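You operate a simulated robot arm through the tools that you are given. There is no shell and no other tool. Be economical: measure what you need, move in short steps, check, and stop when the job is done.

The job below is to be done with a simulated robot arm. You get a single attempt, and the scene is never put back.

TASK
Fill the 30 ML case with oil and put it back.
Fine: the printed amount, on the yellow plate, 10 ML a stroke, none spilt; swing the spout aside again.

It is judged by the outcome, as a careful person would: the job done as asked, and still so three seconds after it is handed in. It fails if anything else is knocked over, pushed out of place, dropped, spilled or broken.

THE ROBOT
A 6-joint arm with a two-finger parallel gripper, fixed in place. Base frame: the origin is at the foot of the arm, x ahead of it, y to its left, z up; the work surface is at about z = 0.8. Lengths are in m, angles in degrees, forces in N, time in s.
With the tool pointing down near the work surface it reaches from about 0.24 to 0.64 m from the base axis. Its first joint turns from -66.0 to 66.0 degrees. Payload 2.7 kg.
The TCP is the grasp point between the finger pads, 0.023 m short of the fingertips. In the tool frame z runs along the fingers and y along their closing line. Largest opening 0.094 m; finger width 0.038, thickness 0.01; the body of the gripper, 0.054 by 0.096 m, starts 0.039 m behind the TCP.
Orientation is that of the tool frame in the base frame, as [roll, pitch, yaw] about the fixed x, y, z axes, in that order (R = Rz(yaw) Ry(pitch) Rx(roll)). With the fingers straight down and closing along the base's y, the tool's x points along the base's -x, its y along +y and its z along -z.

THE INTERFACE
- The arm moves only by the tool move_arm. Its argument "series" is a list of rows, each a list of 7 numbers: the shift along the tool's x, y, z in m, then the turn, a rotation vector about the tool's x, y, z in degrees, then the opening in per cent of the stroke, from 0 (shut) to 100 (fully open). In form: [[tx, ty, tz, ax, ay, az, grip], ...]. A call has 1 to 12 rows; each row is the pose to reach, as a shift and turn from the pose commanded when the call began, along the tool's axes at that moment. Rows are played at 5 a second. More than 0.05 m and 8.6 degrees between two rows, or a gripper value outside its range, and nothing of the call is played. Where a pose cannot be reached the arm comes as near as it can. A force on the tool above 40 N (or 10 N above the force at the start of the call, whichever is more), or a blocked arm, ends the call early, and 0.2 s more pass. Each finger travels about 0.045 m/s and halts on what it meets, pressing with about 37 N; the grip force reading is that of the motor and also rises with nothing between the fingers. The clock runs only during rows and for 0.2 s after the last one: add rows that repeat a pose to give the fingers time. The reply holds the time, the measured pose of the TCP, the force on the tool along the base axes, the opening and the grip force, in the units named above and with some noise, and new pictures: "show" is both (left out), scene, wrist or none.
- Cameras (640 x 400 px; columns grow to the right, rows downward): "scene" is fixed at [0.0845, -0.4411, 1.4051]; the picture's right is [0.72, -0.69, 0.00], its down [-0.32, -0.34, -0.88] and it looks along [0.61, 0.64, -0.47] (base axes); focal length 316 px, centre (320, 200). "wrist" rides on the gripper at [0.086, 0.016, -0.074] in the tool frame; the picture's right is [-0.18, 0.98, 0.00], its down [-0.58, -0.11, -0.81] and it looks along [-0.79, -0.15, 0.59] (tool axes); focal length 243 px, centre (320, 200). There is no depth. A picture from a camera that has moved, and an enlarged one, comes with that camera's place and axes in the base frame and with its lens. The place of the scene camera against the robot may be out by one fixed shift of up to 0.018 m in any direction.
- enlarge(camera, box): a new picture of the part [left, top, right, bottom] of that camera's present view, enlarged. It takes no simulated time.
- close_job(): hands the job in; it is judged then, once.

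Work in short steps. Places have to be worked out from the pictures, the camera data and where the tool is seen: move nearer, look again, correct. Check each grasp and each placing, and mend what went wrong. You have 120 turns and 170 pictures in all, those below and enlarged ones among them. Open the gripper and draw the arm clear of the work before you hand the job in, unless the task says otherwise; then end with one line.

The tools are called after "Request:" as a command line: name --pt "numbers of a row" for each row, then --argument value for the rest, lists and objects as JSON in quotes. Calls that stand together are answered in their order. move_arm: Moves the arm, as the interface text tells. Its arguments: {"type":"object","properties":{"series":{"type":"array"},"show":{"type":"string","enum":["both","scene","wrist","none"]}},"required":["series"]} The other tools are called the same way: enlarge (camera, box) takes an enlarged picture of a part of a camera's view; close_job () hands the job in.

At the start:

```text
time: 0.0
ee_pos: [0.4219, 0.0908, 1.2032]
ee_rot: [180.0, 0.0, -179.9]
contact_force: [0.5, 0.9, -0.3]
opening: 0.094
gripper_force: 0.1
```

scene: 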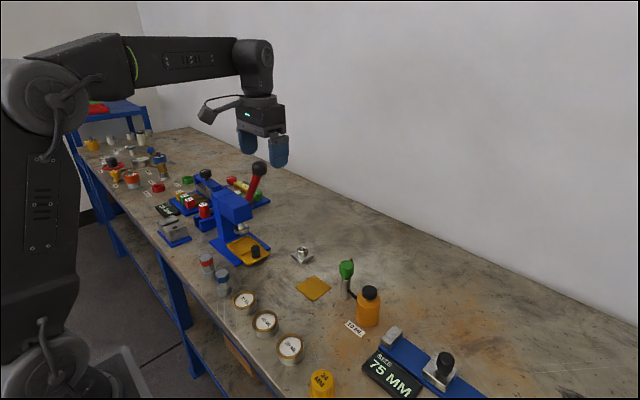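
wrist: 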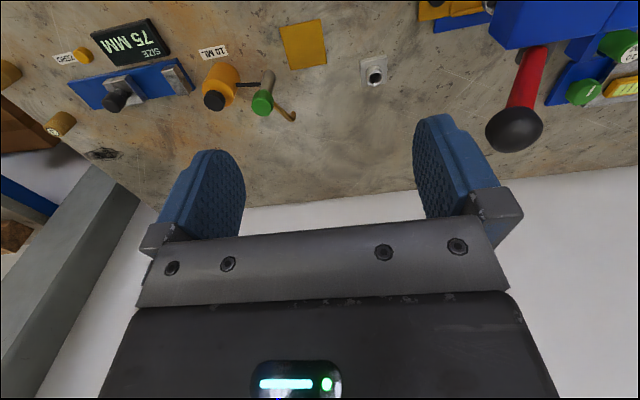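

I start by enlarging the area with the oil dispenser, yellow plate and cases.

Request:
enlarge --camera "scene" --box '[190, 230, 430, 400]'

Request:
enlarge --camera "wrist" --box '[180, 0, 420, 150]'

```text
2.35 times, centred on (310, 315) of scene
camera zoom: at [0.0845, -0.4411, 1.4051], right [0.72, -0.69, 0.0], down [-0.32, -0.34, -0.88], along [0.61, 0.64, -0.47], focal length 744 px, centre (344, -71)
```

zoom: 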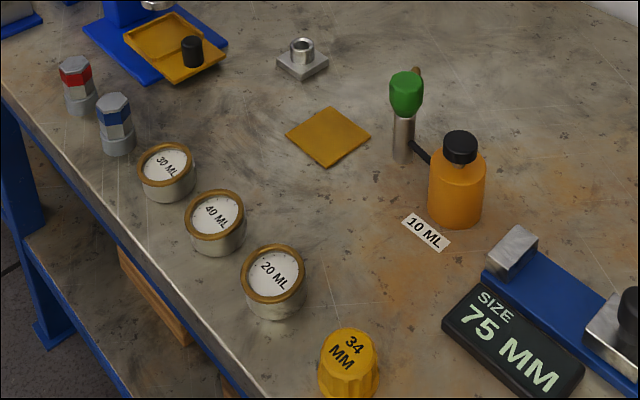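

```text
2.67 times, centred on (300, 75) of wrist
camera zoom: at [0.3367, 0.1081, 1.2774], right [0.18, 0.98, 0.0], down [0.58, -0.11, 0.81], along [0.79, -0.15, -0.59], focal length 647 px, centre (373, 533)
```

zoom: 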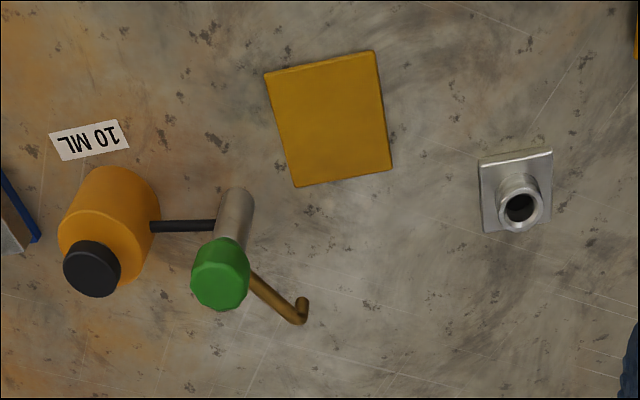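

The tins stand at about x≈0.345, y≈0.11/0.02/-0.07 (30/40/20 ML). The plate is near (0.512, 0.045), and the pump is near (0.538, -0.025) with its spout pointing aside, about 86° short of the plate. I'll turn the gripper so it closes along x and get a closer view of the 30 ML case.

Request:
move_arm --pt "0.005 0.01 0.015 0 0 8.3 100" --pt "0.01 0.02 0.03 0 0 16.6 100" --pt "0.015 0.03 0.045 0 0 24.9 100" --pt "0.02 0.04 0.06 0 0 33.2 100" --pt "0.025 0.05 0.075 0 0 41.5 100" --pt "0.03 0.06 0.09 0 0 49.8 100" --pt "0.035 0.07 0.105 0 0 58.1 100" --pt "0.04 0.08 0.12 0 0 66.4 100" --pt "0.045 0.09 0.135 0 0 74.7 100" --pt "0.05 0.1 0.15 0 0 83 100" --pt "0.055 0.11 0.17 0 0 90 100" --pt "0.055 0.11 0.17 0 0 90 100"

```text
time: 2.6
ee_pos: [0.3678, 0.2, 1.0334]
ee_rot: [-179.9, -0.2, 90.0]
contact_force: [0.5, 1.3, 0.0]
opening: 0.0934
gripper_force: 0.0
camera wrist: at [0.3841, 0.288, 1.1072], right [0.98, -0.18, 0.0], down [-0.11, -0.58, 0.81], along [-0.15, -0.79, -0.59], focal length 243 px, centre (320, 200)
```

scene: 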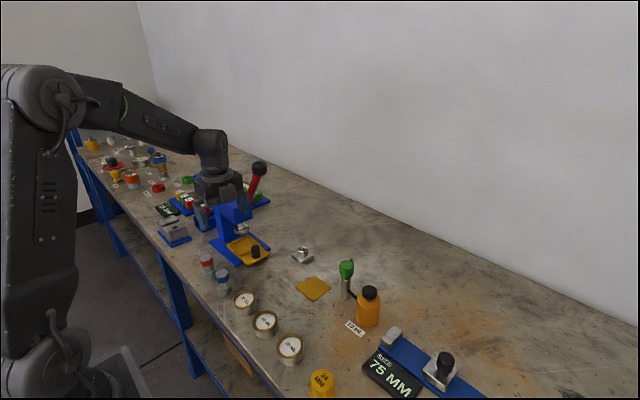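
wrist: 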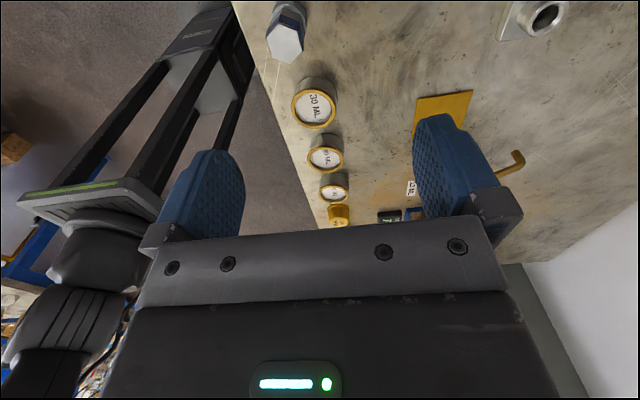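

Request:
enlarge --camera "wrist" --box '[260, 60, 380, 135]'

Request:
enlarge --camera "wrist" --box '[380, 70, 540, 190]'

```text
5.33 times, centred on (320, 98) of wrist
camera zoom: at [0.3841, 0.288, 1.1072], right [0.98, -0.18, 0.0], down [-0.11, -0.58, 0.81], along [-0.15, -0.79, -0.59], focal length 1294 px, centre (320, 747)
```

zoom: 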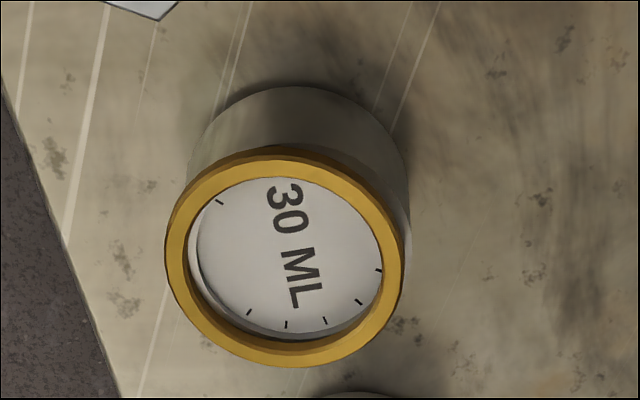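

```text
3.33 times, centred on (460, 130) of wrist
camera zoom: at [0.3841, 0.288, 1.1072], right [0.98, -0.18, 0.0], down [-0.11, -0.58, 0.81], along [-0.15, -0.79, -0.59], focal length 809 px, centre (-147, 433)
```

zoom: 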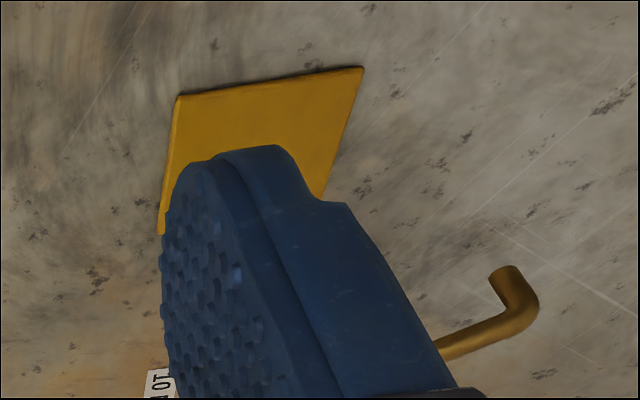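

The 30 ML case is open-topped, at about (0.3425, 0.111), with a rim diameter of 0.057 and its rim at z≈0.83. I move to above it.

Request:
move_arm --pt "-0.03 -0.008 0.03 0 0 0 100" --pt "-0.06 -0.016 0.06 0 0 0 100" --pt "-0.0895 -0.0247 0.1 0 0 0 100" --pt "-0.0895 -0.0247 0.13 0 0 0 100" --pt "-0.0895 -0.0247 0.13 0 0 0 100"

```text
refused: row 3 steps farther than a row can; nothing moved
```

The third row was just over the step limit, so I use smaller steps.

Request:
move_arm --pt "-0.025 -0.007 0.03 0 0 0 100" --pt "-0.05 -0.014 0.06 0 0 0 100" --pt "-0.07 -0.02 0.085 0 0 0 100" --pt "-0.0895 -0.0247 0.11 0 0 0 100" --pt "-0.0895 -0.0247 0.13 0 0 0 100" --pt "-0.0895 -0.0247 0.13 0 0 0 100"

```text
time: 4.0
ee_pos: [0.3443, 0.1099, 0.9038]
ee_rot: [-180.0, 0.0, 90.0]
contact_force: [0.6, -0.3, 0.3]
opening: 0.094
gripper_force: 0.1
camera wrist: at [0.3599, 0.1979, 0.9775], right [0.98, -0.18, 0.0], down [-0.11, -0.58, 0.81], along [-0.15, -0.79, -0.59], focal length 243 px, centre (320, 200)
```

scene: 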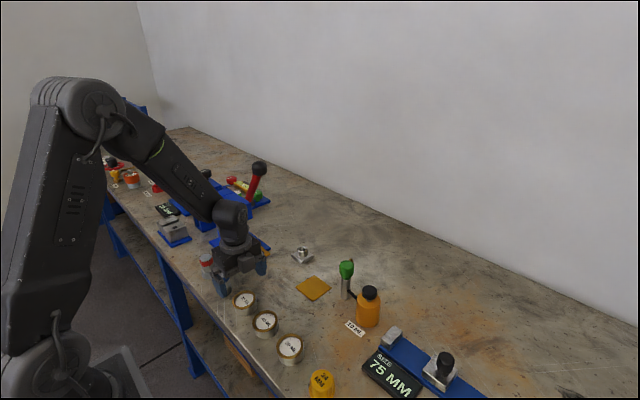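
wrist: 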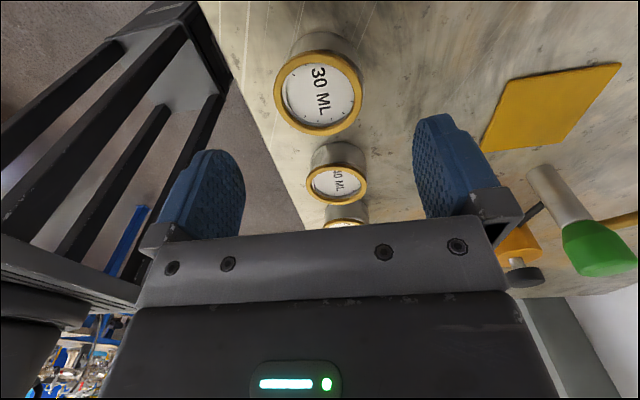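

My estimate holds: the tin is at (0.343, 0.110). I descend to z≈0.828, still open.

Request:
move_arm --pt "0 -0.0008 0.03 0 0 0 100" --pt "0 -0.0008 0.055 0 0 0 100" --pt "0 -0.0008 0.075 0 0 0 100" --pt "0 -0.0008 0.075 0 0 0 100"

```text
time: 5.0
ee_pos: [0.3434, 0.1125, 0.8277]
ee_rot: [-180.0, 0.0, 90.1]
contact_force: [0.1, 0.0, -0.5]
opening: 0.0939
gripper_force: 0.0
camera wrist: at [0.3595, 0.1993, 0.9016], right [0.98, -0.18, 0.0], down [-0.11, -0.58, 0.81], along [-0.15, -0.79, -0.59], focal length 243 px, centre (320, 200)
```

scene: 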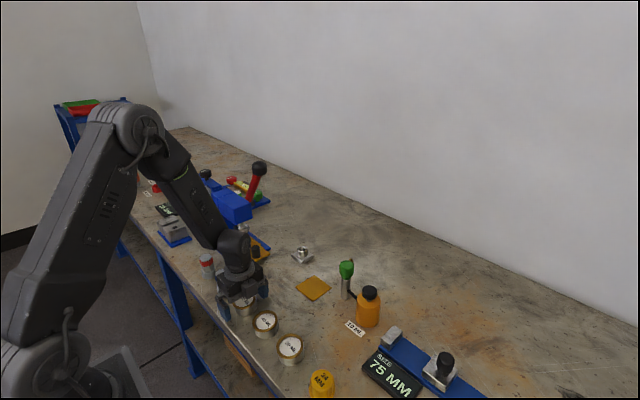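
wrist: 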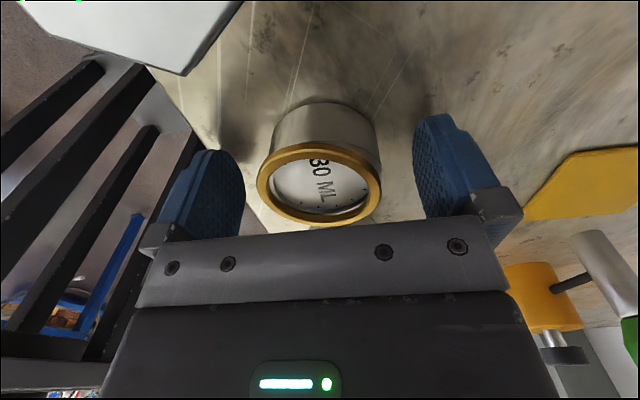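

Well centred. I close on the tin.

Request:
move_arm --pt "0 0 0 0 0 0 60" --pt "0 0 0 0 0 0 30" --pt "0 0 0 0 0 0 30" --pt "0 0 0 0 0 0 30" --pt "0 0 0 0 0 0 30" --show "wrist"

```text
time: 6.2
ee_pos: [0.3428, 0.1108, 0.8286]
ee_rot: [-179.9, 0.0, 90.1]
contact_force: [-0.2, 0.4, -0.6]
opening: 0.0551
gripper_force: 36.9
camera wrist: at [0.3594, 0.1992, 0.9018], right [0.98, -0.18, 0.0], down [-0.11, -0.58, 0.81], along [-0.15, -0.79, -0.59], focal length 243 px, centre (320, 200)
```

wrist: 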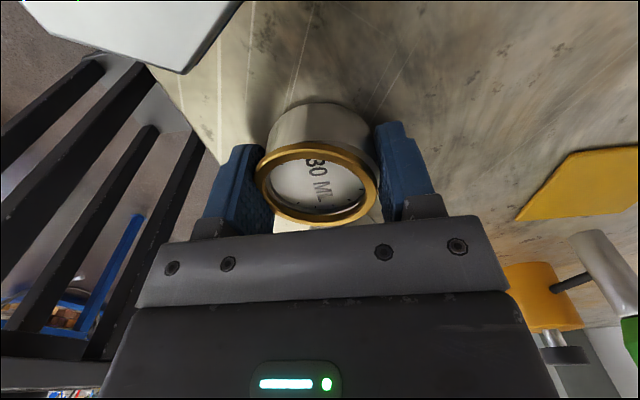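

It's held (0.055 opening). I lift straight up 0.07 m.

Request:
move_arm --pt "0 0 -0.01 0 0 0 30" --pt "0 0 -0.03 0 0 0 30" --pt "0 0 -0.05 0 0 0 30" --pt "0 0 -0.08 0 0 0 30" --pt "0 0 -0.08 0 0 0 30"

```text
time: 7.4
ee_pos: [0.3419, 0.111, 0.9084]
ee_rot: [180.0, 0.0, 90.0]
contact_force: [0.5, -0.3, -2.5]
opening: 0.0552
gripper_force: 37.1
camera wrist: at [0.3583, 0.1987, 0.9827], right [0.98, -0.18, 0.0], down [-0.11, -0.58, 0.81], along [-0.15, -0.79, -0.59], focal length 243 px, centre (320, 200)
```

scene: 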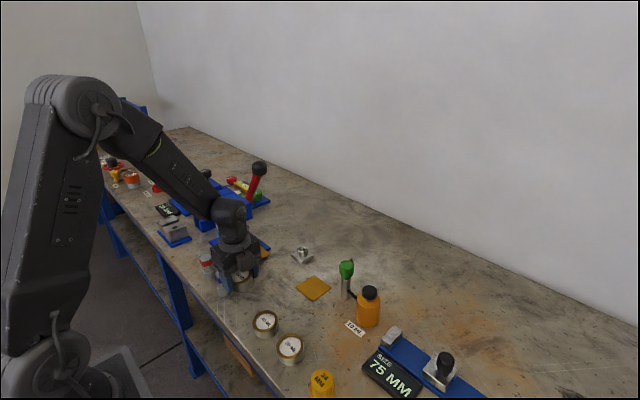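
wrist: 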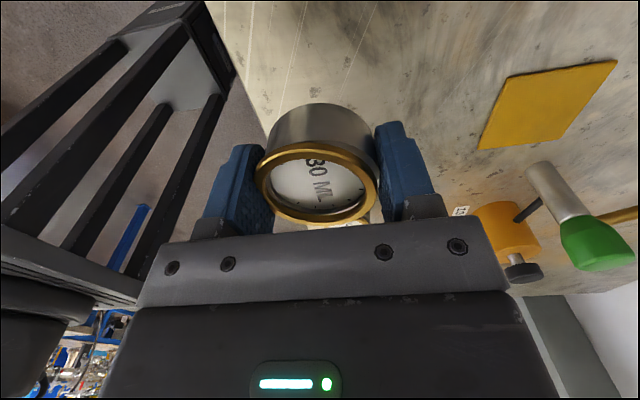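

The plate centre works out at about (0.513, 0.047) and the pump post at about (0.547, -0.027). I carry the tin across at this height.

Request:
move_arm --pt "-0.008 0.02 0 0 0 0 30" --pt "-0.021 0.055 0 0 0 0 30" --pt "-0.034 0.09 0 0 0 0 30" --pt "-0.047 0.125 0 0 0 0 30" --pt "-0.058 0.155 0 0 0 0 30" --pt "-0.0633 0.17 0 0 0 0 30" --pt "-0.0633 0.17 0 0 0 0 30"

```text
time: 9.0
ee_pos: [0.5126, 0.0477, 0.908]
ee_rot: [-180.0, 0.0, 90.1]
contact_force: [-0.2, 0.0, -2.6]
opening: 0.0551
gripper_force: 36.4
camera wrist: at [0.5295, 0.1359, 0.9833], right [0.98, -0.18, 0.0], down [-0.11, -0.58, 0.81], along [-0.15, -0.79, -0.59], focal length 243 px, centre (320, 200)
```

scene: 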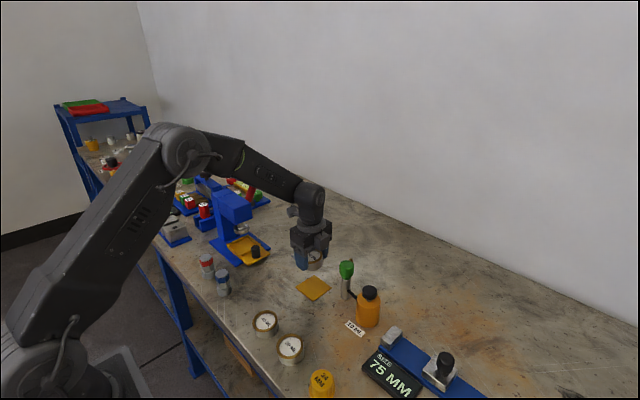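
wrist: 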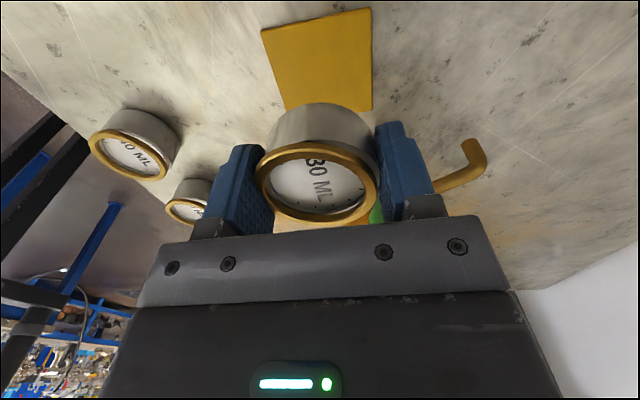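

The plate centre is confirmed at (0.515, 0.047). The spout tip is near (0.616, 0.0, 0.857), clear of the gripper. I lower the tin toward the plate, slowly at the end.

Request:
move_arm --pt "0 0.002 0.025 0 0 0 30" --pt "0 0.002 0.05 0 0 0 30" --pt "0 0.002 0.066 0 0 0 30" --pt "0 0.002 0.071 0 0 0 30" --pt "0 0.002 0.073 0 0 0 30" --pt "0 0.002 0.073 0 0 0 30"

```text
time: 10.4
ee_pos: [0.5136, 0.0484, 0.8346]
ee_rot: [-179.9, -0.1, 89.9]
contact_force: [-0.5, -1.2, -2.1]
opening: 0.0553
gripper_force: 37.5
camera wrist: at [0.5306, 0.1357, 0.9099], right [0.98, -0.18, 0.0], down [-0.11, -0.58, 0.81], along [-0.15, -0.79, -0.59], focal length 243 px, centre (320, 200)
```

scene: 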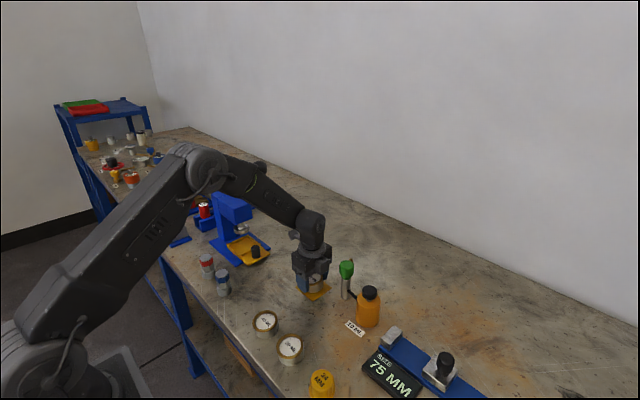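
wrist: 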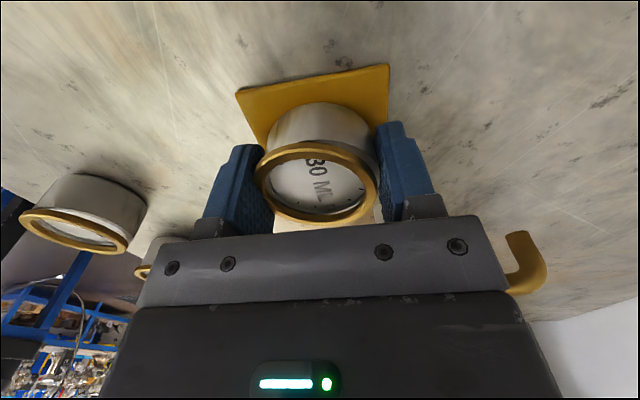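

Not in contact yet, at about 0.8355. I step down in small increments.

Request:
move_arm --pt "0 0 0.001 0 0 0 30" --pt "0 0 0.002 0 0 0 30" --pt "0 0 0.003 0 0 0 30" --pt "0 0 0.004 0 0 0 30" --show "wrist"

```text
time: 11.4
ee_pos: [0.5156, 0.0478, 0.8321]
ee_rot: [180.0, 0.0, 90.1]
contact_force: [-1.0, -0.5, 2.1]
opening: 0.0554
gripper_force: 37.2
camera wrist: at [0.531, 0.1353, 0.9059], right [0.98, -0.18, 0.0], down [-0.11, -0.58, 0.81], along [-0.15, -0.79, -0.59], focal length 243 px, centre (320, 200)
```

wrist: 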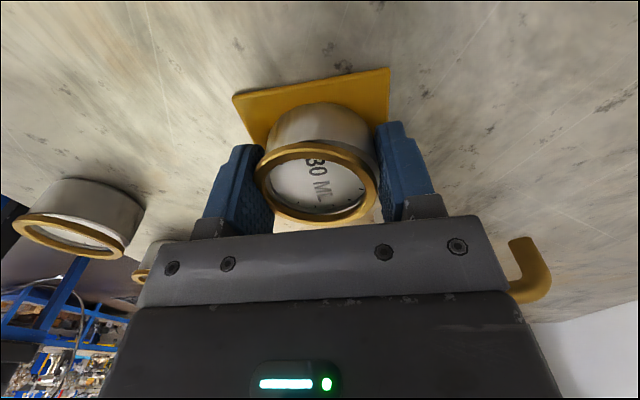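

The force went positive, so the tin rests on the plate at TCP z≈0.832. I release and rise.

Request:
move_arm --pt "0 0 0.003 0 0 0 60" --pt "0 0 0.003 0 0 0 85" --pt "0 0 0.003 0 0 0 85" --pt "0 0 -0.02 0 0 0 85" --pt "0 0 -0.06 0 0 0 85" --pt "0 0 -0.1 0 0 0 85" --pt "0.02 0 -0.13 0 0 0 85" --pt "0.05 0 -0.16 0 0 0 85" --pt "0.05 0 -0.16 0 0 0 85"

```text
time: 13.4
ee_pos: [0.5146, 0.0989, 0.9911]
ee_rot: [180.0, 0.0, 90.0]
contact_force: [-0.4, -0.2, -0.5]
opening: 0.0796
gripper_force: 0.1
camera wrist: at [0.5304, 0.1858, 1.0655], right [0.98, -0.18, 0.0], down [-0.11, -0.58, 0.81], along [-0.15, -0.79, -0.59], focal length 243 px, centre (320, 200)
```

scene: 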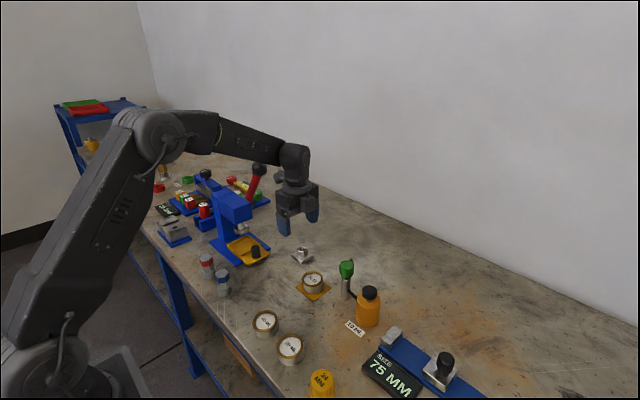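
wrist: 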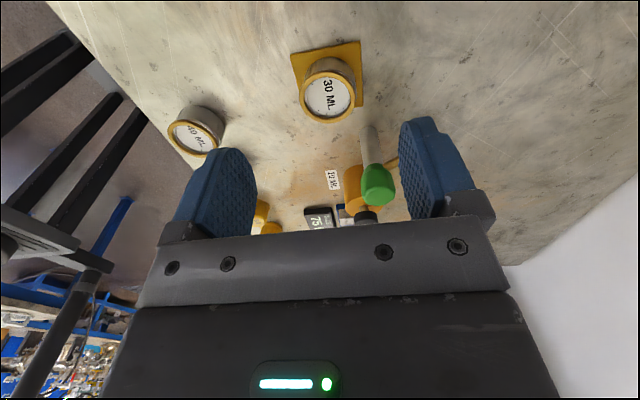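

Request:
enlarge --camera "wrist" --box '[280, 30, 440, 230]'

Request:
enlarge --camera "scene" --box '[290, 240, 400, 340]'

```text
2.00 times, centred on (360, 130) of wrist
camera zoom: at [0.5304, 0.1858, 1.0655], right [0.98, -0.18, 0.0], down [-0.11, -0.58, 0.81], along [-0.15, -0.79, -0.59], focal length 485 px, centre (240, 340)
```

zoom: 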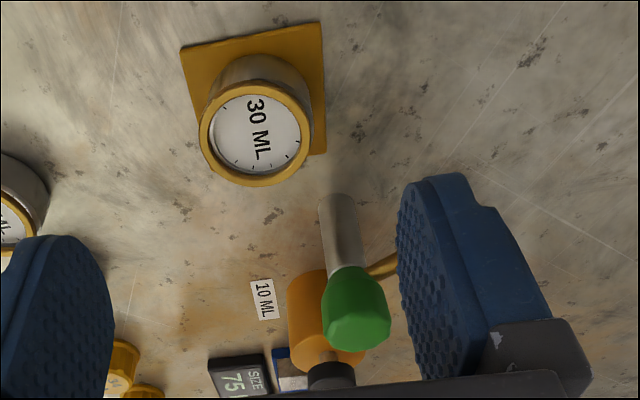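

```text
4.00 times, centred on (345, 290) of scene
camera zoom: at [0.0845, -0.441, 1.4051], right [0.72, -0.69, 0.0], down [-0.32, -0.34, -0.88], along [0.61, 0.64, -0.47], focal length 1264 px, centre (220, -160)
```

zoom: 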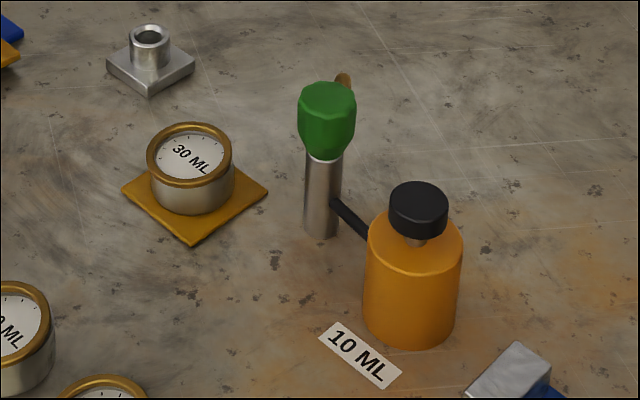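

The tin sits well on the plate. The pump head is about (0.554, -0.030) with its top at z≈0.90, and the spout is at z≈0.857. I move above the head with the fingers higher than it, to refine its position.

Request:
move_arm --pt "-0.025 0.008 0 0 0 0 85" --pt "-0.055 0.017 0 0 0 0 85" --pt "-0.085 0.026 0 0 0 0 85" --pt "-0.11 0.034 0 0 0 0 85" --pt "-0.1285 0.0394 0.01 0 0 0 85" --pt "-0.1285 0.0394 0.025 0 0 0 85" --pt "-0.1285 0.0394 0.025 0 0 0 85"

```text
time: 15.0
ee_pos: [0.5543, -0.0295, 0.9653]
ee_rot: [180.0, 0.0, 90.0]
contact_force: [0.5, -0.7, -1.2]
opening: 0.0797
gripper_force: 0.2
camera wrist: at [0.5699, 0.0574, 1.0402], right [0.98, -0.18, 0.0], down [-0.11, -0.58, 0.81], along [-0.15, -0.79, -0.59], focal length 243 px, centre (320, 200)
```

scene: 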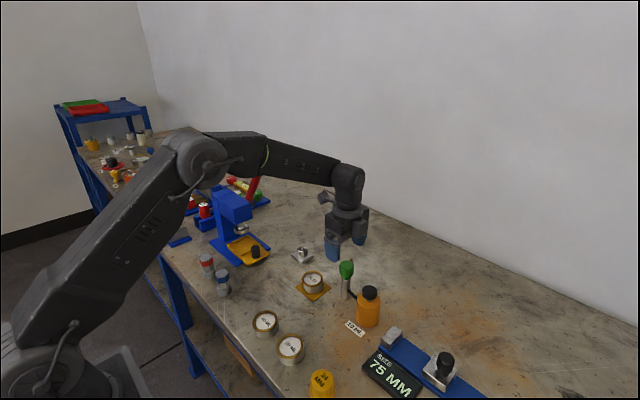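
wrist: 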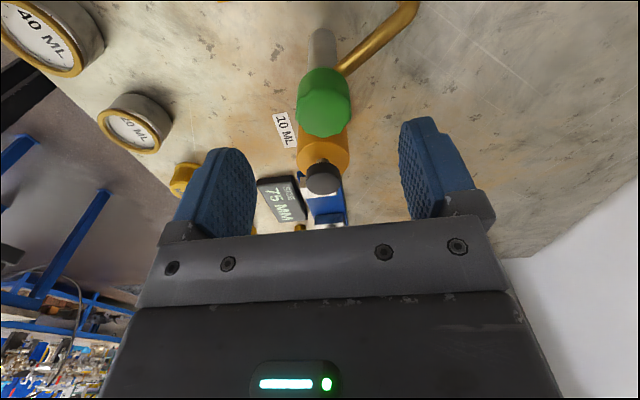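

Request:
enlarge --camera "wrist" --box '[260, 0, 420, 150]'

```text
2.67 times, centred on (340, 75) of wrist
camera zoom: at [0.5699, 0.0574, 1.0402], right [0.98, -0.18, 0.0], down [-0.11, -0.58, 0.81], along [-0.15, -0.79, -0.59], focal length 647 px, centre (267, 533)
```

zoom: 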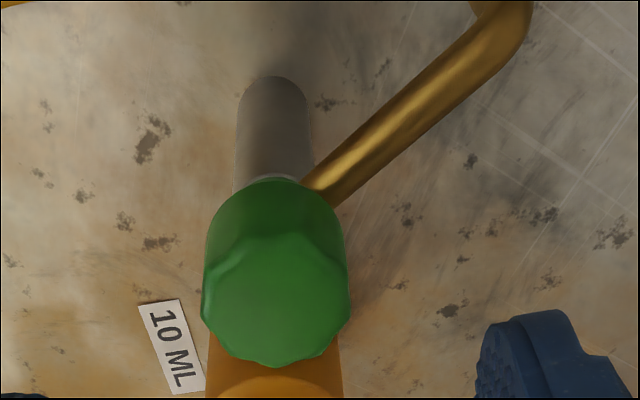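

The head centre is refined to (0.5555, -0.035), with its top at z 0.900 and a width of 0.036. I descend around it with the fingertips staying above the spout.

Request:
move_arm --pt "-0.005 0.0015 0.02 0 0 0 85" --pt "-0.005 0.0015 0.045 0 0 0 85" --pt "-0.005 0.0015 0.063 0 0 0 85" --pt "-0.005 0.0015 0.072 0 0 0 85" --pt "-0.005 0.0015 0.072 0 0 0 85"

```text
time: 16.2
ee_pos: [0.5553, -0.035, 0.8948]
ee_rot: [179.9, 0.0, 90.2]
contact_force: [0.8, -0.6, -0.1]
opening: 0.0798
gripper_force: 0.0
camera wrist: at [0.5718, 0.0527, 0.9687], right [0.98, -0.18, 0.0], down [-0.11, -0.58, 0.81], along [-0.15, -0.79, -0.59], focal length 243 px, centre (320, 200)
```

scene: 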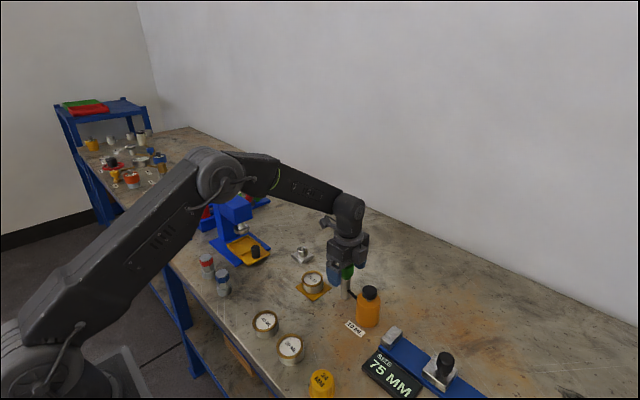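
wrist: 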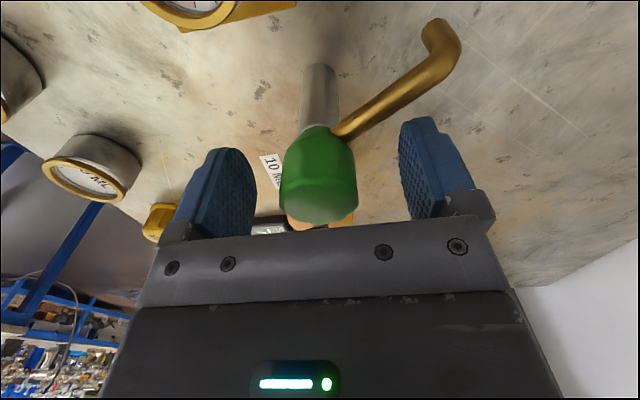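

The fingers straddle the head. I close to grip it, watching the opening.

Request:
move_arm --pt "0 0 0 0 0 0 55" --pt "0 0 0 0 0 0 25" --pt "0 0 0 0 0 0 25" --pt "0 0 0 0 0 0 25" --pt "0 0 0 0 0 0 25" --pt "0 0 0 0 0 0 25" --show "wrist"

```text
time: 17.6
ee_pos: [0.5543, -0.0356, 0.8942]
ee_rot: [-179.9, 0.0, 90.0]
contact_force: [-7.9, -3.2, 2.4]
opening: 0.035
gripper_force: 45.2
camera wrist: at [0.5714, 0.0524, 0.9686], right [0.98, -0.18, 0.0], down [-0.11, -0.58, 0.81], along [-0.15, -0.79, -0.59], focal length 243 px, centre (320, 200)
```

wrist: 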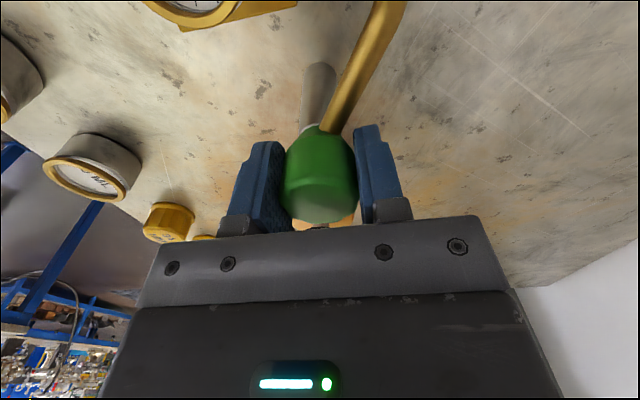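

Gripping the head turned it to a spout angle of about 57°, since its facets aligned with the pads. I now ease the 8 N side load by about 1 mm and turn another 58° counter-clockwise, which should bring the spout over the tin.

Request:
move_arm --pt "0 -0.001 0 0 0 0 25" --pt "0 -0.001 0 0 0 -7.5 25" --pt "0 -0.001 0 0 0 -15 25" --pt "0 -0.001 0 0 0 -22.5 25" --pt "0 -0.001 0 0 0 -30 25" --pt "0 -0.001 0 0 0 -37.5 25" --pt "0 -0.001 0 0 0 -45 25" --pt "0 -0.001 0 0 0 -45 25"

```text
time: 19.4
ee_pos: [0.5545, -0.035, 0.8946]
ee_rot: [179.9, 0.1, 135.2]
contact_force: [6.8, -1.9, -0.7]
opening: 0.0353
gripper_force: 44.5
camera wrist: at [0.5053, 0.0385, 0.9687], right [0.82, 0.57, 0.0], down [0.34, -0.49, 0.81], along [0.46, -0.66, -0.59], focal length 243 px, centre (320, 200)
```

scene: 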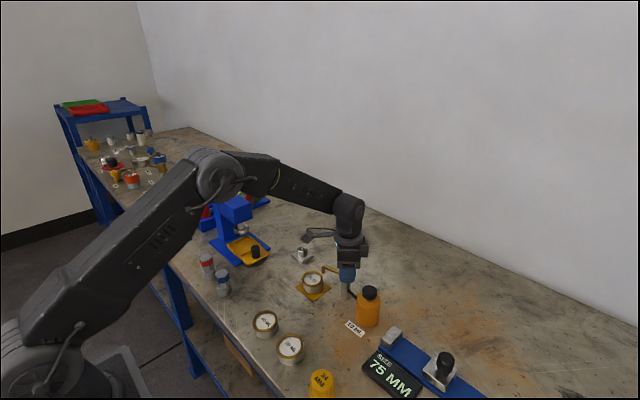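
wrist: 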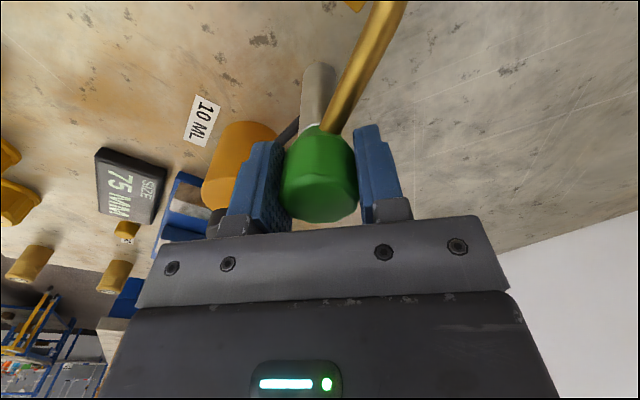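

Request:
enlarge --camera "scene" --box '[285, 240, 375, 310]'

```text
5.71 times, centred on (330, 275) of scene
camera zoom: at [0.0847, -0.4411, 1.405], right [0.72, -0.69, 0.0], down [-0.32, -0.34, -0.88], along [0.61, 0.64, -0.47], focal length 1806 px, centre (263, -229)
```

zoom: 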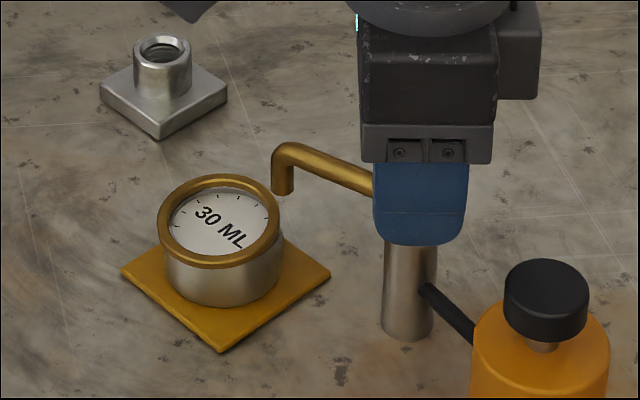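

The turn works and the head follows. The spout's reach is only about 0.07 m, while the tin centre is about 0.091 m from the pump axis, so the outlet would land near the rim. I'll swing the spout back, shift the tin about 13 mm toward the pump, still on the plate, and swing in again.

Request:
move_arm --pt "0 0 0 0 0 8 25" --pt "0 0 0 0 0 16 25" --pt "0 0 0 0 0 24 25" --pt "0 0 0 0 0 32 25" --pt "0 0 0 0 0 40 25" --pt "0 0 0 0 0 48 25" --pt "0 0 0 0 0 56 25" --pt "0 0 0 0 0 62 25" --pt "0 0 0 0 0 62 25" --show "wrist"

```text
time: 21.4
ee_pos: [0.5548, -0.0343, 0.8947]
ee_rot: [180.0, 0.0, 72.9]
contact_force: [0.9, -2.1, 6.7]
opening: 0.0354
gripper_force: 44.7
camera wrist: at [0.5959, 0.0439, 0.9688], right [0.89, -0.46, 0.0], down [-0.27, -0.52, 0.81], along [-0.37, -0.71, -0.59], focal length 243 px, centre (320, 200)
```

wrist: 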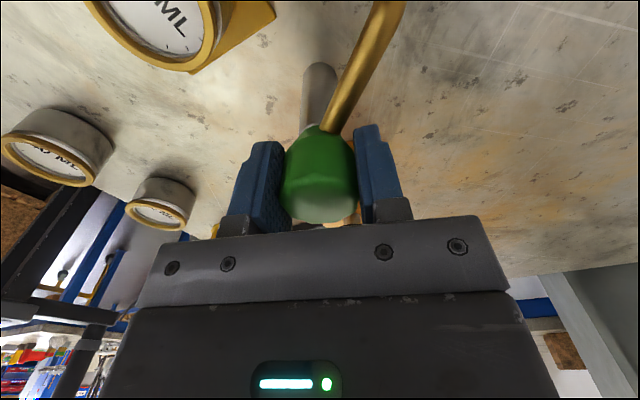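

Spout at about 40°. I release, rise straight up, then look at the tin and plate from above.

Request:
move_arm --pt "0 0 0 0 0 0 60" --pt "0 0 0 0 0 0 85" --pt "0 0 0 0 0 0 85" --pt "0 0 0 0 0 0 85" --pt "0 0 -0.03 0 0 0 85" --pt "0 0 -0.065 0 0 0 85" --pt "0.01 0 -0.1 0 0 -6 85" --pt "0.04 -0.01 -0.11 0 0 -12 85" --pt "0.07 -0.02 -0.11 0 0 -17 85" --pt "0.09 -0.03 -0.11 0 0 -17 85" --pt "0.12 -0.05 -0.11 0 0 -17 85" --pt "0.12 -0.05 -0.11 0 0 -17 85"

```text
time: 24.0
ee_pos: [0.5423, 0.097, 1.0048]
ee_rot: [-180.0, 0.0, 90.1]
contact_force: [-0.2, -0.4, -0.1]
opening: 0.0801
gripper_force: 0.1
camera wrist: at [0.5591, 0.1825, 1.0789], right [0.98, -0.18, 0.0], down [-0.11, -0.58, 0.81], along [-0.15, -0.79, -0.59], focal length 243 px, centre (320, 200)
```

scene: 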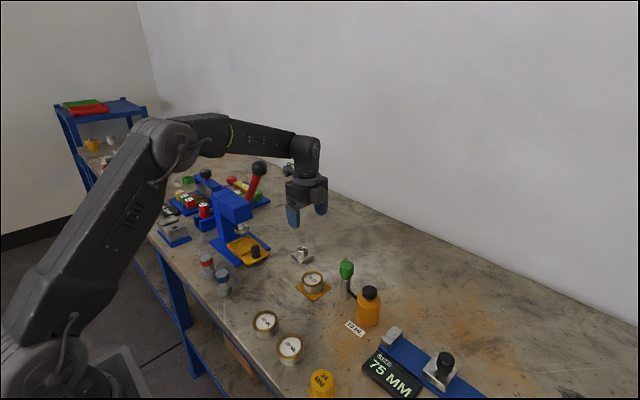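
wrist: 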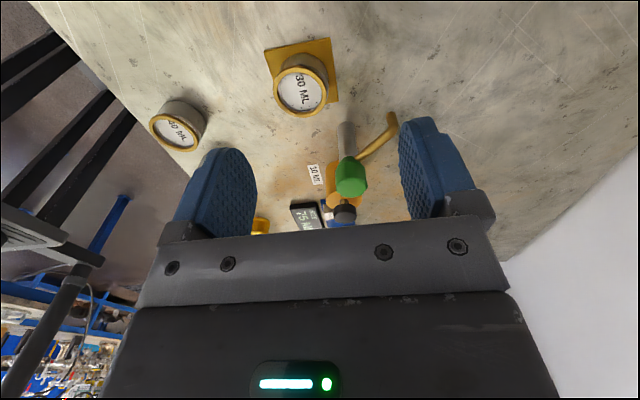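

Request:
enlarge --camera "wrist" --box '[250, 30, 410, 210]'

```text
2.22 times, centred on (330, 120) of wrist
camera zoom: at [0.5591, 0.1825, 1.0789], right [0.98, -0.18, 0.0], down [-0.11, -0.58, 0.81], along [-0.15, -0.79, -0.59], focal length 539 px, centre (298, 378)
```

zoom: 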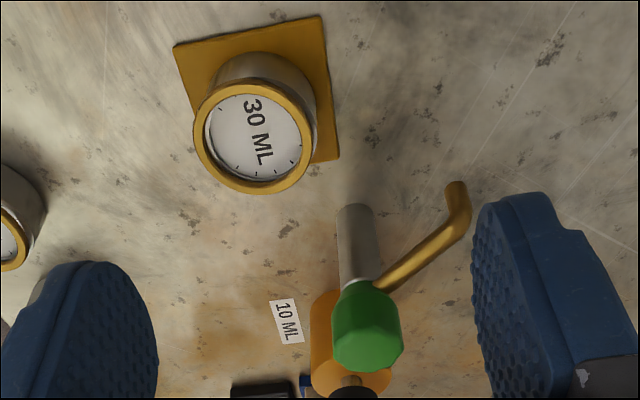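

The tin is at about (0.514, 0.048) and the plate spans x 0.481–0.551, y 0.011–0.083. I regrasp the tin.

Request:
move_arm --pt "-0.02 -0.012 0.03 0 0 0 85" --pt "-0.04 -0.024 0.06 0 0 0 85" --pt "-0.049 -0.028 0.095 0 0 0 85" --pt "-0.049 -0.028 0.125 0 0 0 85" --pt "-0.049 -0.028 0.155 0 0 0 85" --pt "-0.049 -0.028 0.171 0 0 0 85" --pt "-0.049 -0.028 0.171 0 0 0 85" --show "wrist"

Request:
move_arm --pt "0 0 0 0 0 0 55" --pt "0 0 0 0 0 0 30" --pt "0 0 0 0 0 0 30" --pt "0 0 0 0 0 0 30" --pt "0 0 -0.004 0 0 0 30" --pt "0 0 -0.008 0 0 0 30" --pt "0 0 -0.008 0 0 0 30" --show "wrist"

```text
time: 25.6
ee_pos: [0.5143, 0.0442, 0.8329]
ee_rot: [-180.0, -0.1, 89.9]
contact_force: [0.6, 0.3, -0.6]
opening: 0.08
gripper_force: 0.0
camera wrist: at [0.5299, 0.1316, 0.9076], right [0.98, -0.18, 0.0], down [-0.11, -0.58, 0.81], along [-0.15, -0.79, -0.59], focal length 243 px, centre (320, 200)
```

wrist: 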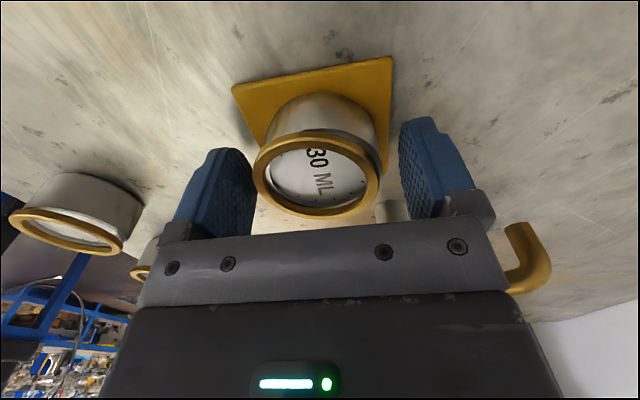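

```text
time: 27.2
ee_pos: [0.5135, 0.0452, 0.8409]
ee_rot: [179.9, 0.0, 90.0]
contact_force: [-0.3, -0.9, -1.7]
opening: 0.0552
gripper_force: 37.6
camera wrist: at [0.5296, 0.1323, 0.9158], right [0.98, -0.18, 0.0], down [-0.11, -0.58, 0.81], along [-0.15, -0.79, -0.59], focal length 243 px, centre (320, 200)
```

wrist: 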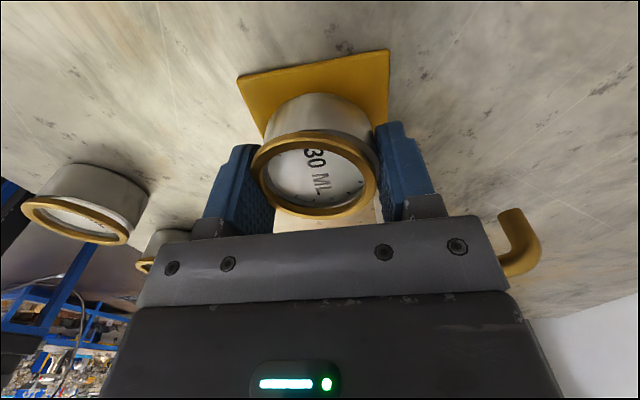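

It's grasped, with the tin about 3 mm toward +y from the TCP. I shift it +7 mm in x and -11 mm in y, lower and release.

Request:
move_arm --pt "-0.005 0.003 0 0 0 0 30" --pt "-0.011 0.007 0 0 0 0 30" --pt "-0.011 0.007 0.005 0 0 0 30" --pt "-0.011 0.007 0.007 0 0 0 30" --pt "-0.011 0.007 0.009 0 0 0 30" --pt "-0.011 0.007 0.009 0 0 0 30" --show "wrist"

```text
time: 28.6
ee_pos: [0.5199, 0.0338, 0.8331]
ee_rot: [179.9, 0.0, 90.1]
contact_force: [-5.4, -0.9, 18.1]
opening: 0.055
gripper_force: 37.1
camera wrist: at [0.5368, 0.1212, 0.9077], right [0.98, -0.18, 0.0], down [-0.11, -0.58, 0.81], along [-0.15, -0.79, -0.59], focal length 243 px, centre (320, 200)
```

wrist: 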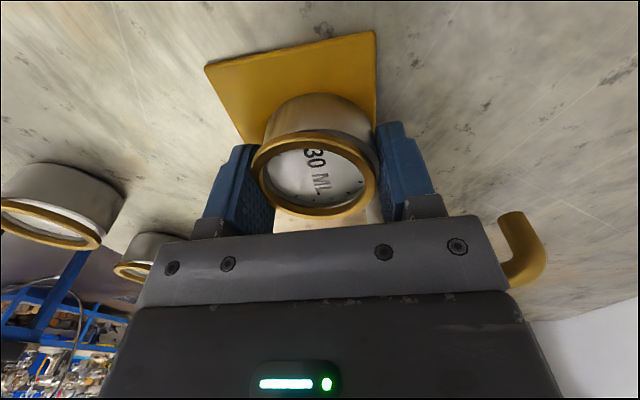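

Seated firmly. I release and rise, then check the tin.

Request:
move_arm --pt "0 0 -0.001 0 0 0 60" --pt "0 0 -0.001 0 0 0 80" --pt "0 0 -0.001 0 0 0 80" --pt "0 0 -0.03 0 0 0 80" --pt "0 0 -0.07 0 0 0 80" --pt "0.02 0 -0.11 0 0 0 80" --pt "0.05 0.01 -0.14 0 0 0 80" --pt "0.065 0.02 -0.17 0 0 0 80" --pt "0.065 0.02 -0.17 0 0 0 80"

Request:
enlarge --camera "wrist" --box '[250, 30, 410, 210]'

```text
time: 30.6
ee_pos: [0.5426, 0.0982, 1.0011]
ee_rot: [-179.9, 0.0, 90.0]
contact_force: [-0.1, -1.0, 0.4]
opening: 0.0751
gripper_force: 0.1
camera wrist: at [0.5587, 0.185, 1.076], right [0.98, -0.18, 0.0], down [-0.11, -0.58, 0.81], along [-0.15, -0.79, -0.59], focal length 243 px, centre (320, 200)
```

scene: 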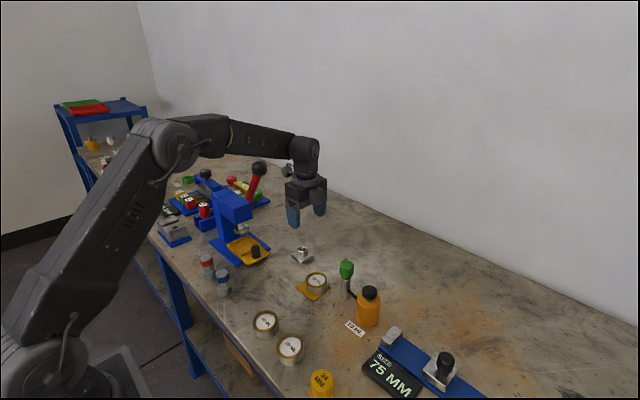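
wrist: 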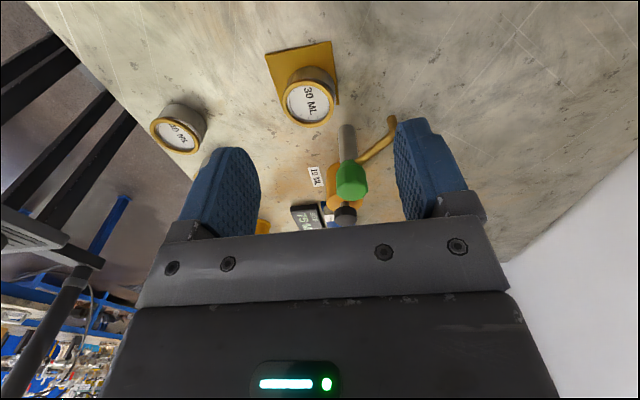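

```text
2.22 times, centred on (330, 120) of wrist
camera zoom: at [0.5587, 0.185, 1.076], right [0.98, -0.18, 0.0], down [-0.11, -0.58, 0.81], along [-0.15, -0.79, -0.59], focal length 539 px, centre (298, 378)
```

zoom: 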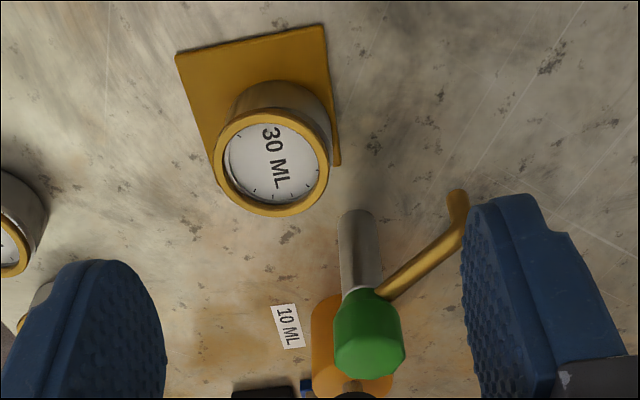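

The tin is about 0.08 m from the pump axis and still on the plate. I go back to the head at yaw 73, matching its facets, and descend around it.

Request:
move_arm --pt "-0.03 0.003 0 0 0 4 80" --pt "-0.06 0.006 0.005 0 0 8 80" --pt "-0.09 0.009 0.01 0 0 12 80" --pt "-0.115 0.011 0.02 0 0 17 80" --pt "-0.133 0.012 0.03 0 0 17 80" --pt "-0.133 0.012 0.05 0 0 17 80" --pt "-0.133 0.012 0.075 0 0 17 80" --pt "-0.133 0.012 0.095 0 0 17 80" --pt "-0.133 0.012 0.106 0 0 17 80" --pt "-0.133 0.012 0.106 0 0 17 80" --show "wrist"

```text
time: 32.8
ee_pos: [0.5544, -0.0338, 0.8951]
ee_rot: [179.9, -0.1, 73.1]
contact_force: [-0.5, 0.1, -0.5]
opening: 0.0754
gripper_force: 0.1
camera wrist: at [0.594, 0.0452, 0.9704], right [0.89, -0.46, 0.0], down [-0.27, -0.52, 0.81], along [-0.37, -0.71, -0.59], focal length 243 px, centre (320, 200)
```

wrist: 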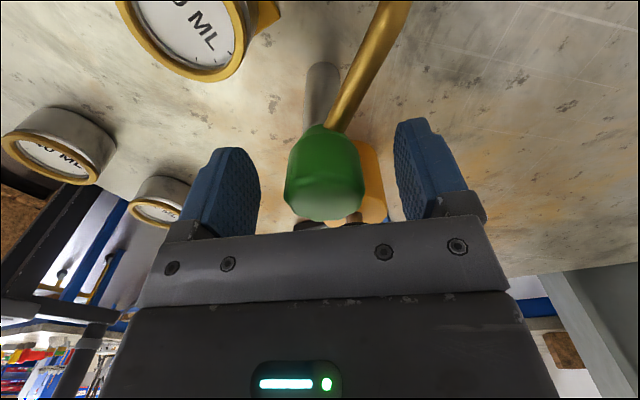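

The head is centred within about 1.5 mm. I close on it.

Request:
move_arm --pt "0 0.001 0 0 0 0 55" --pt "0 0.001 0 0 0 0 25" --pt "0 0.001 0 0 0 0 25" --pt "0 0.001 0 0 0 0 25" --pt "0 0.001 0 0 0 0 25" --show "none"

Request:
move_arm --pt "0 0 0 0 0 -7.5 25" --pt "0 0 0 0 0 -15 25" --pt "0 0 0 0 0 -22.5 25" --pt "0 0 0 0 0 -30 25" --pt "0 0 0 0 0 -37.5 25" --pt "0 0 0 0 0 -45 25" --pt "0 0 0 0 0 -52.5 25" --pt "0 0 0 0 0 -60 25" --pt "0 0 0 0 0 -67.5 25" --pt "0 0 0 0 0 -74 25" --pt "0 0 0 0 0 -74 25"

Request:
enlarge --camera "scene" --box '[285, 240, 375, 310]'

```text
time: 34.0
ee_pos: [0.5552, -0.0355, 0.8956]
ee_rot: [179.8, 0.0, 73.0]
contact_force: [11.4, -2.9, -3.6]
opening: 0.0351
gripper_force: 45.2
```

```text
time: 36.4
ee_pos: [0.5539, -0.0351, 0.8966]
ee_rot: [179.9, 0.2, 147.3]
contact_force: [19.6, -7.5, 0.0]
opening: 0.0352
gripper_force: 44.1
camera wrist: at [0.4907, 0.0269, 0.9703], right [0.69, 0.73, 0.0], down [0.43, -0.41, 0.81], along [0.59, -0.55, -0.59], focal length 243 px, centre (320, 200)
```

scene: 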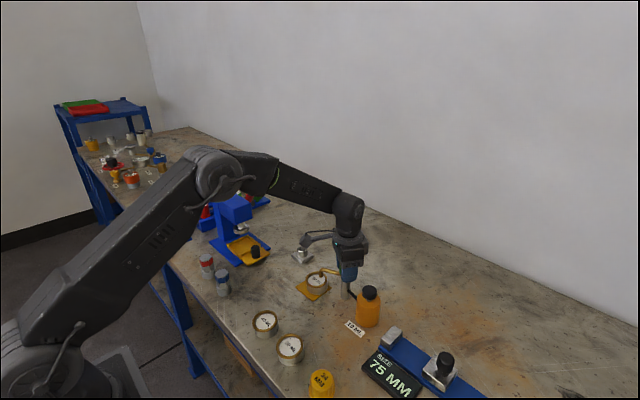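
wrist: 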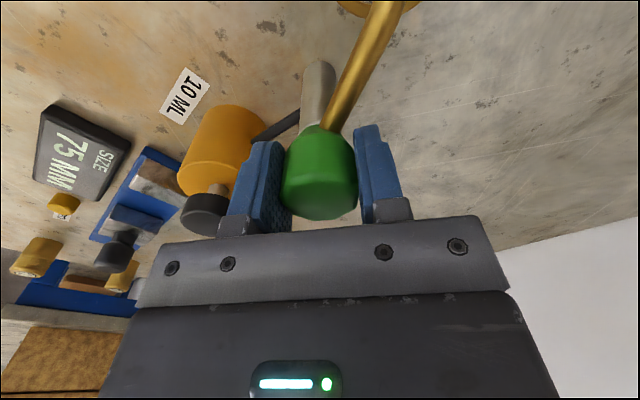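

```text
5.71 times, centred on (330, 275) of scene
camera zoom: at [0.0849, -0.4412, 1.405], right [0.72, -0.69, 0.0], down [-0.32, -0.34, -0.88], along [0.61, 0.64, -0.47], focal length 1806 px, centre (263, -229)
```

zoom: 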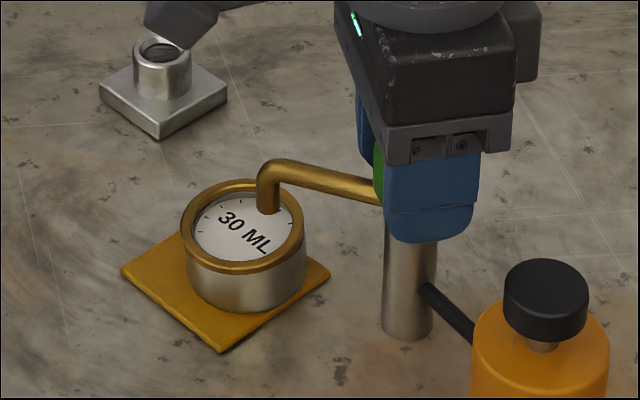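

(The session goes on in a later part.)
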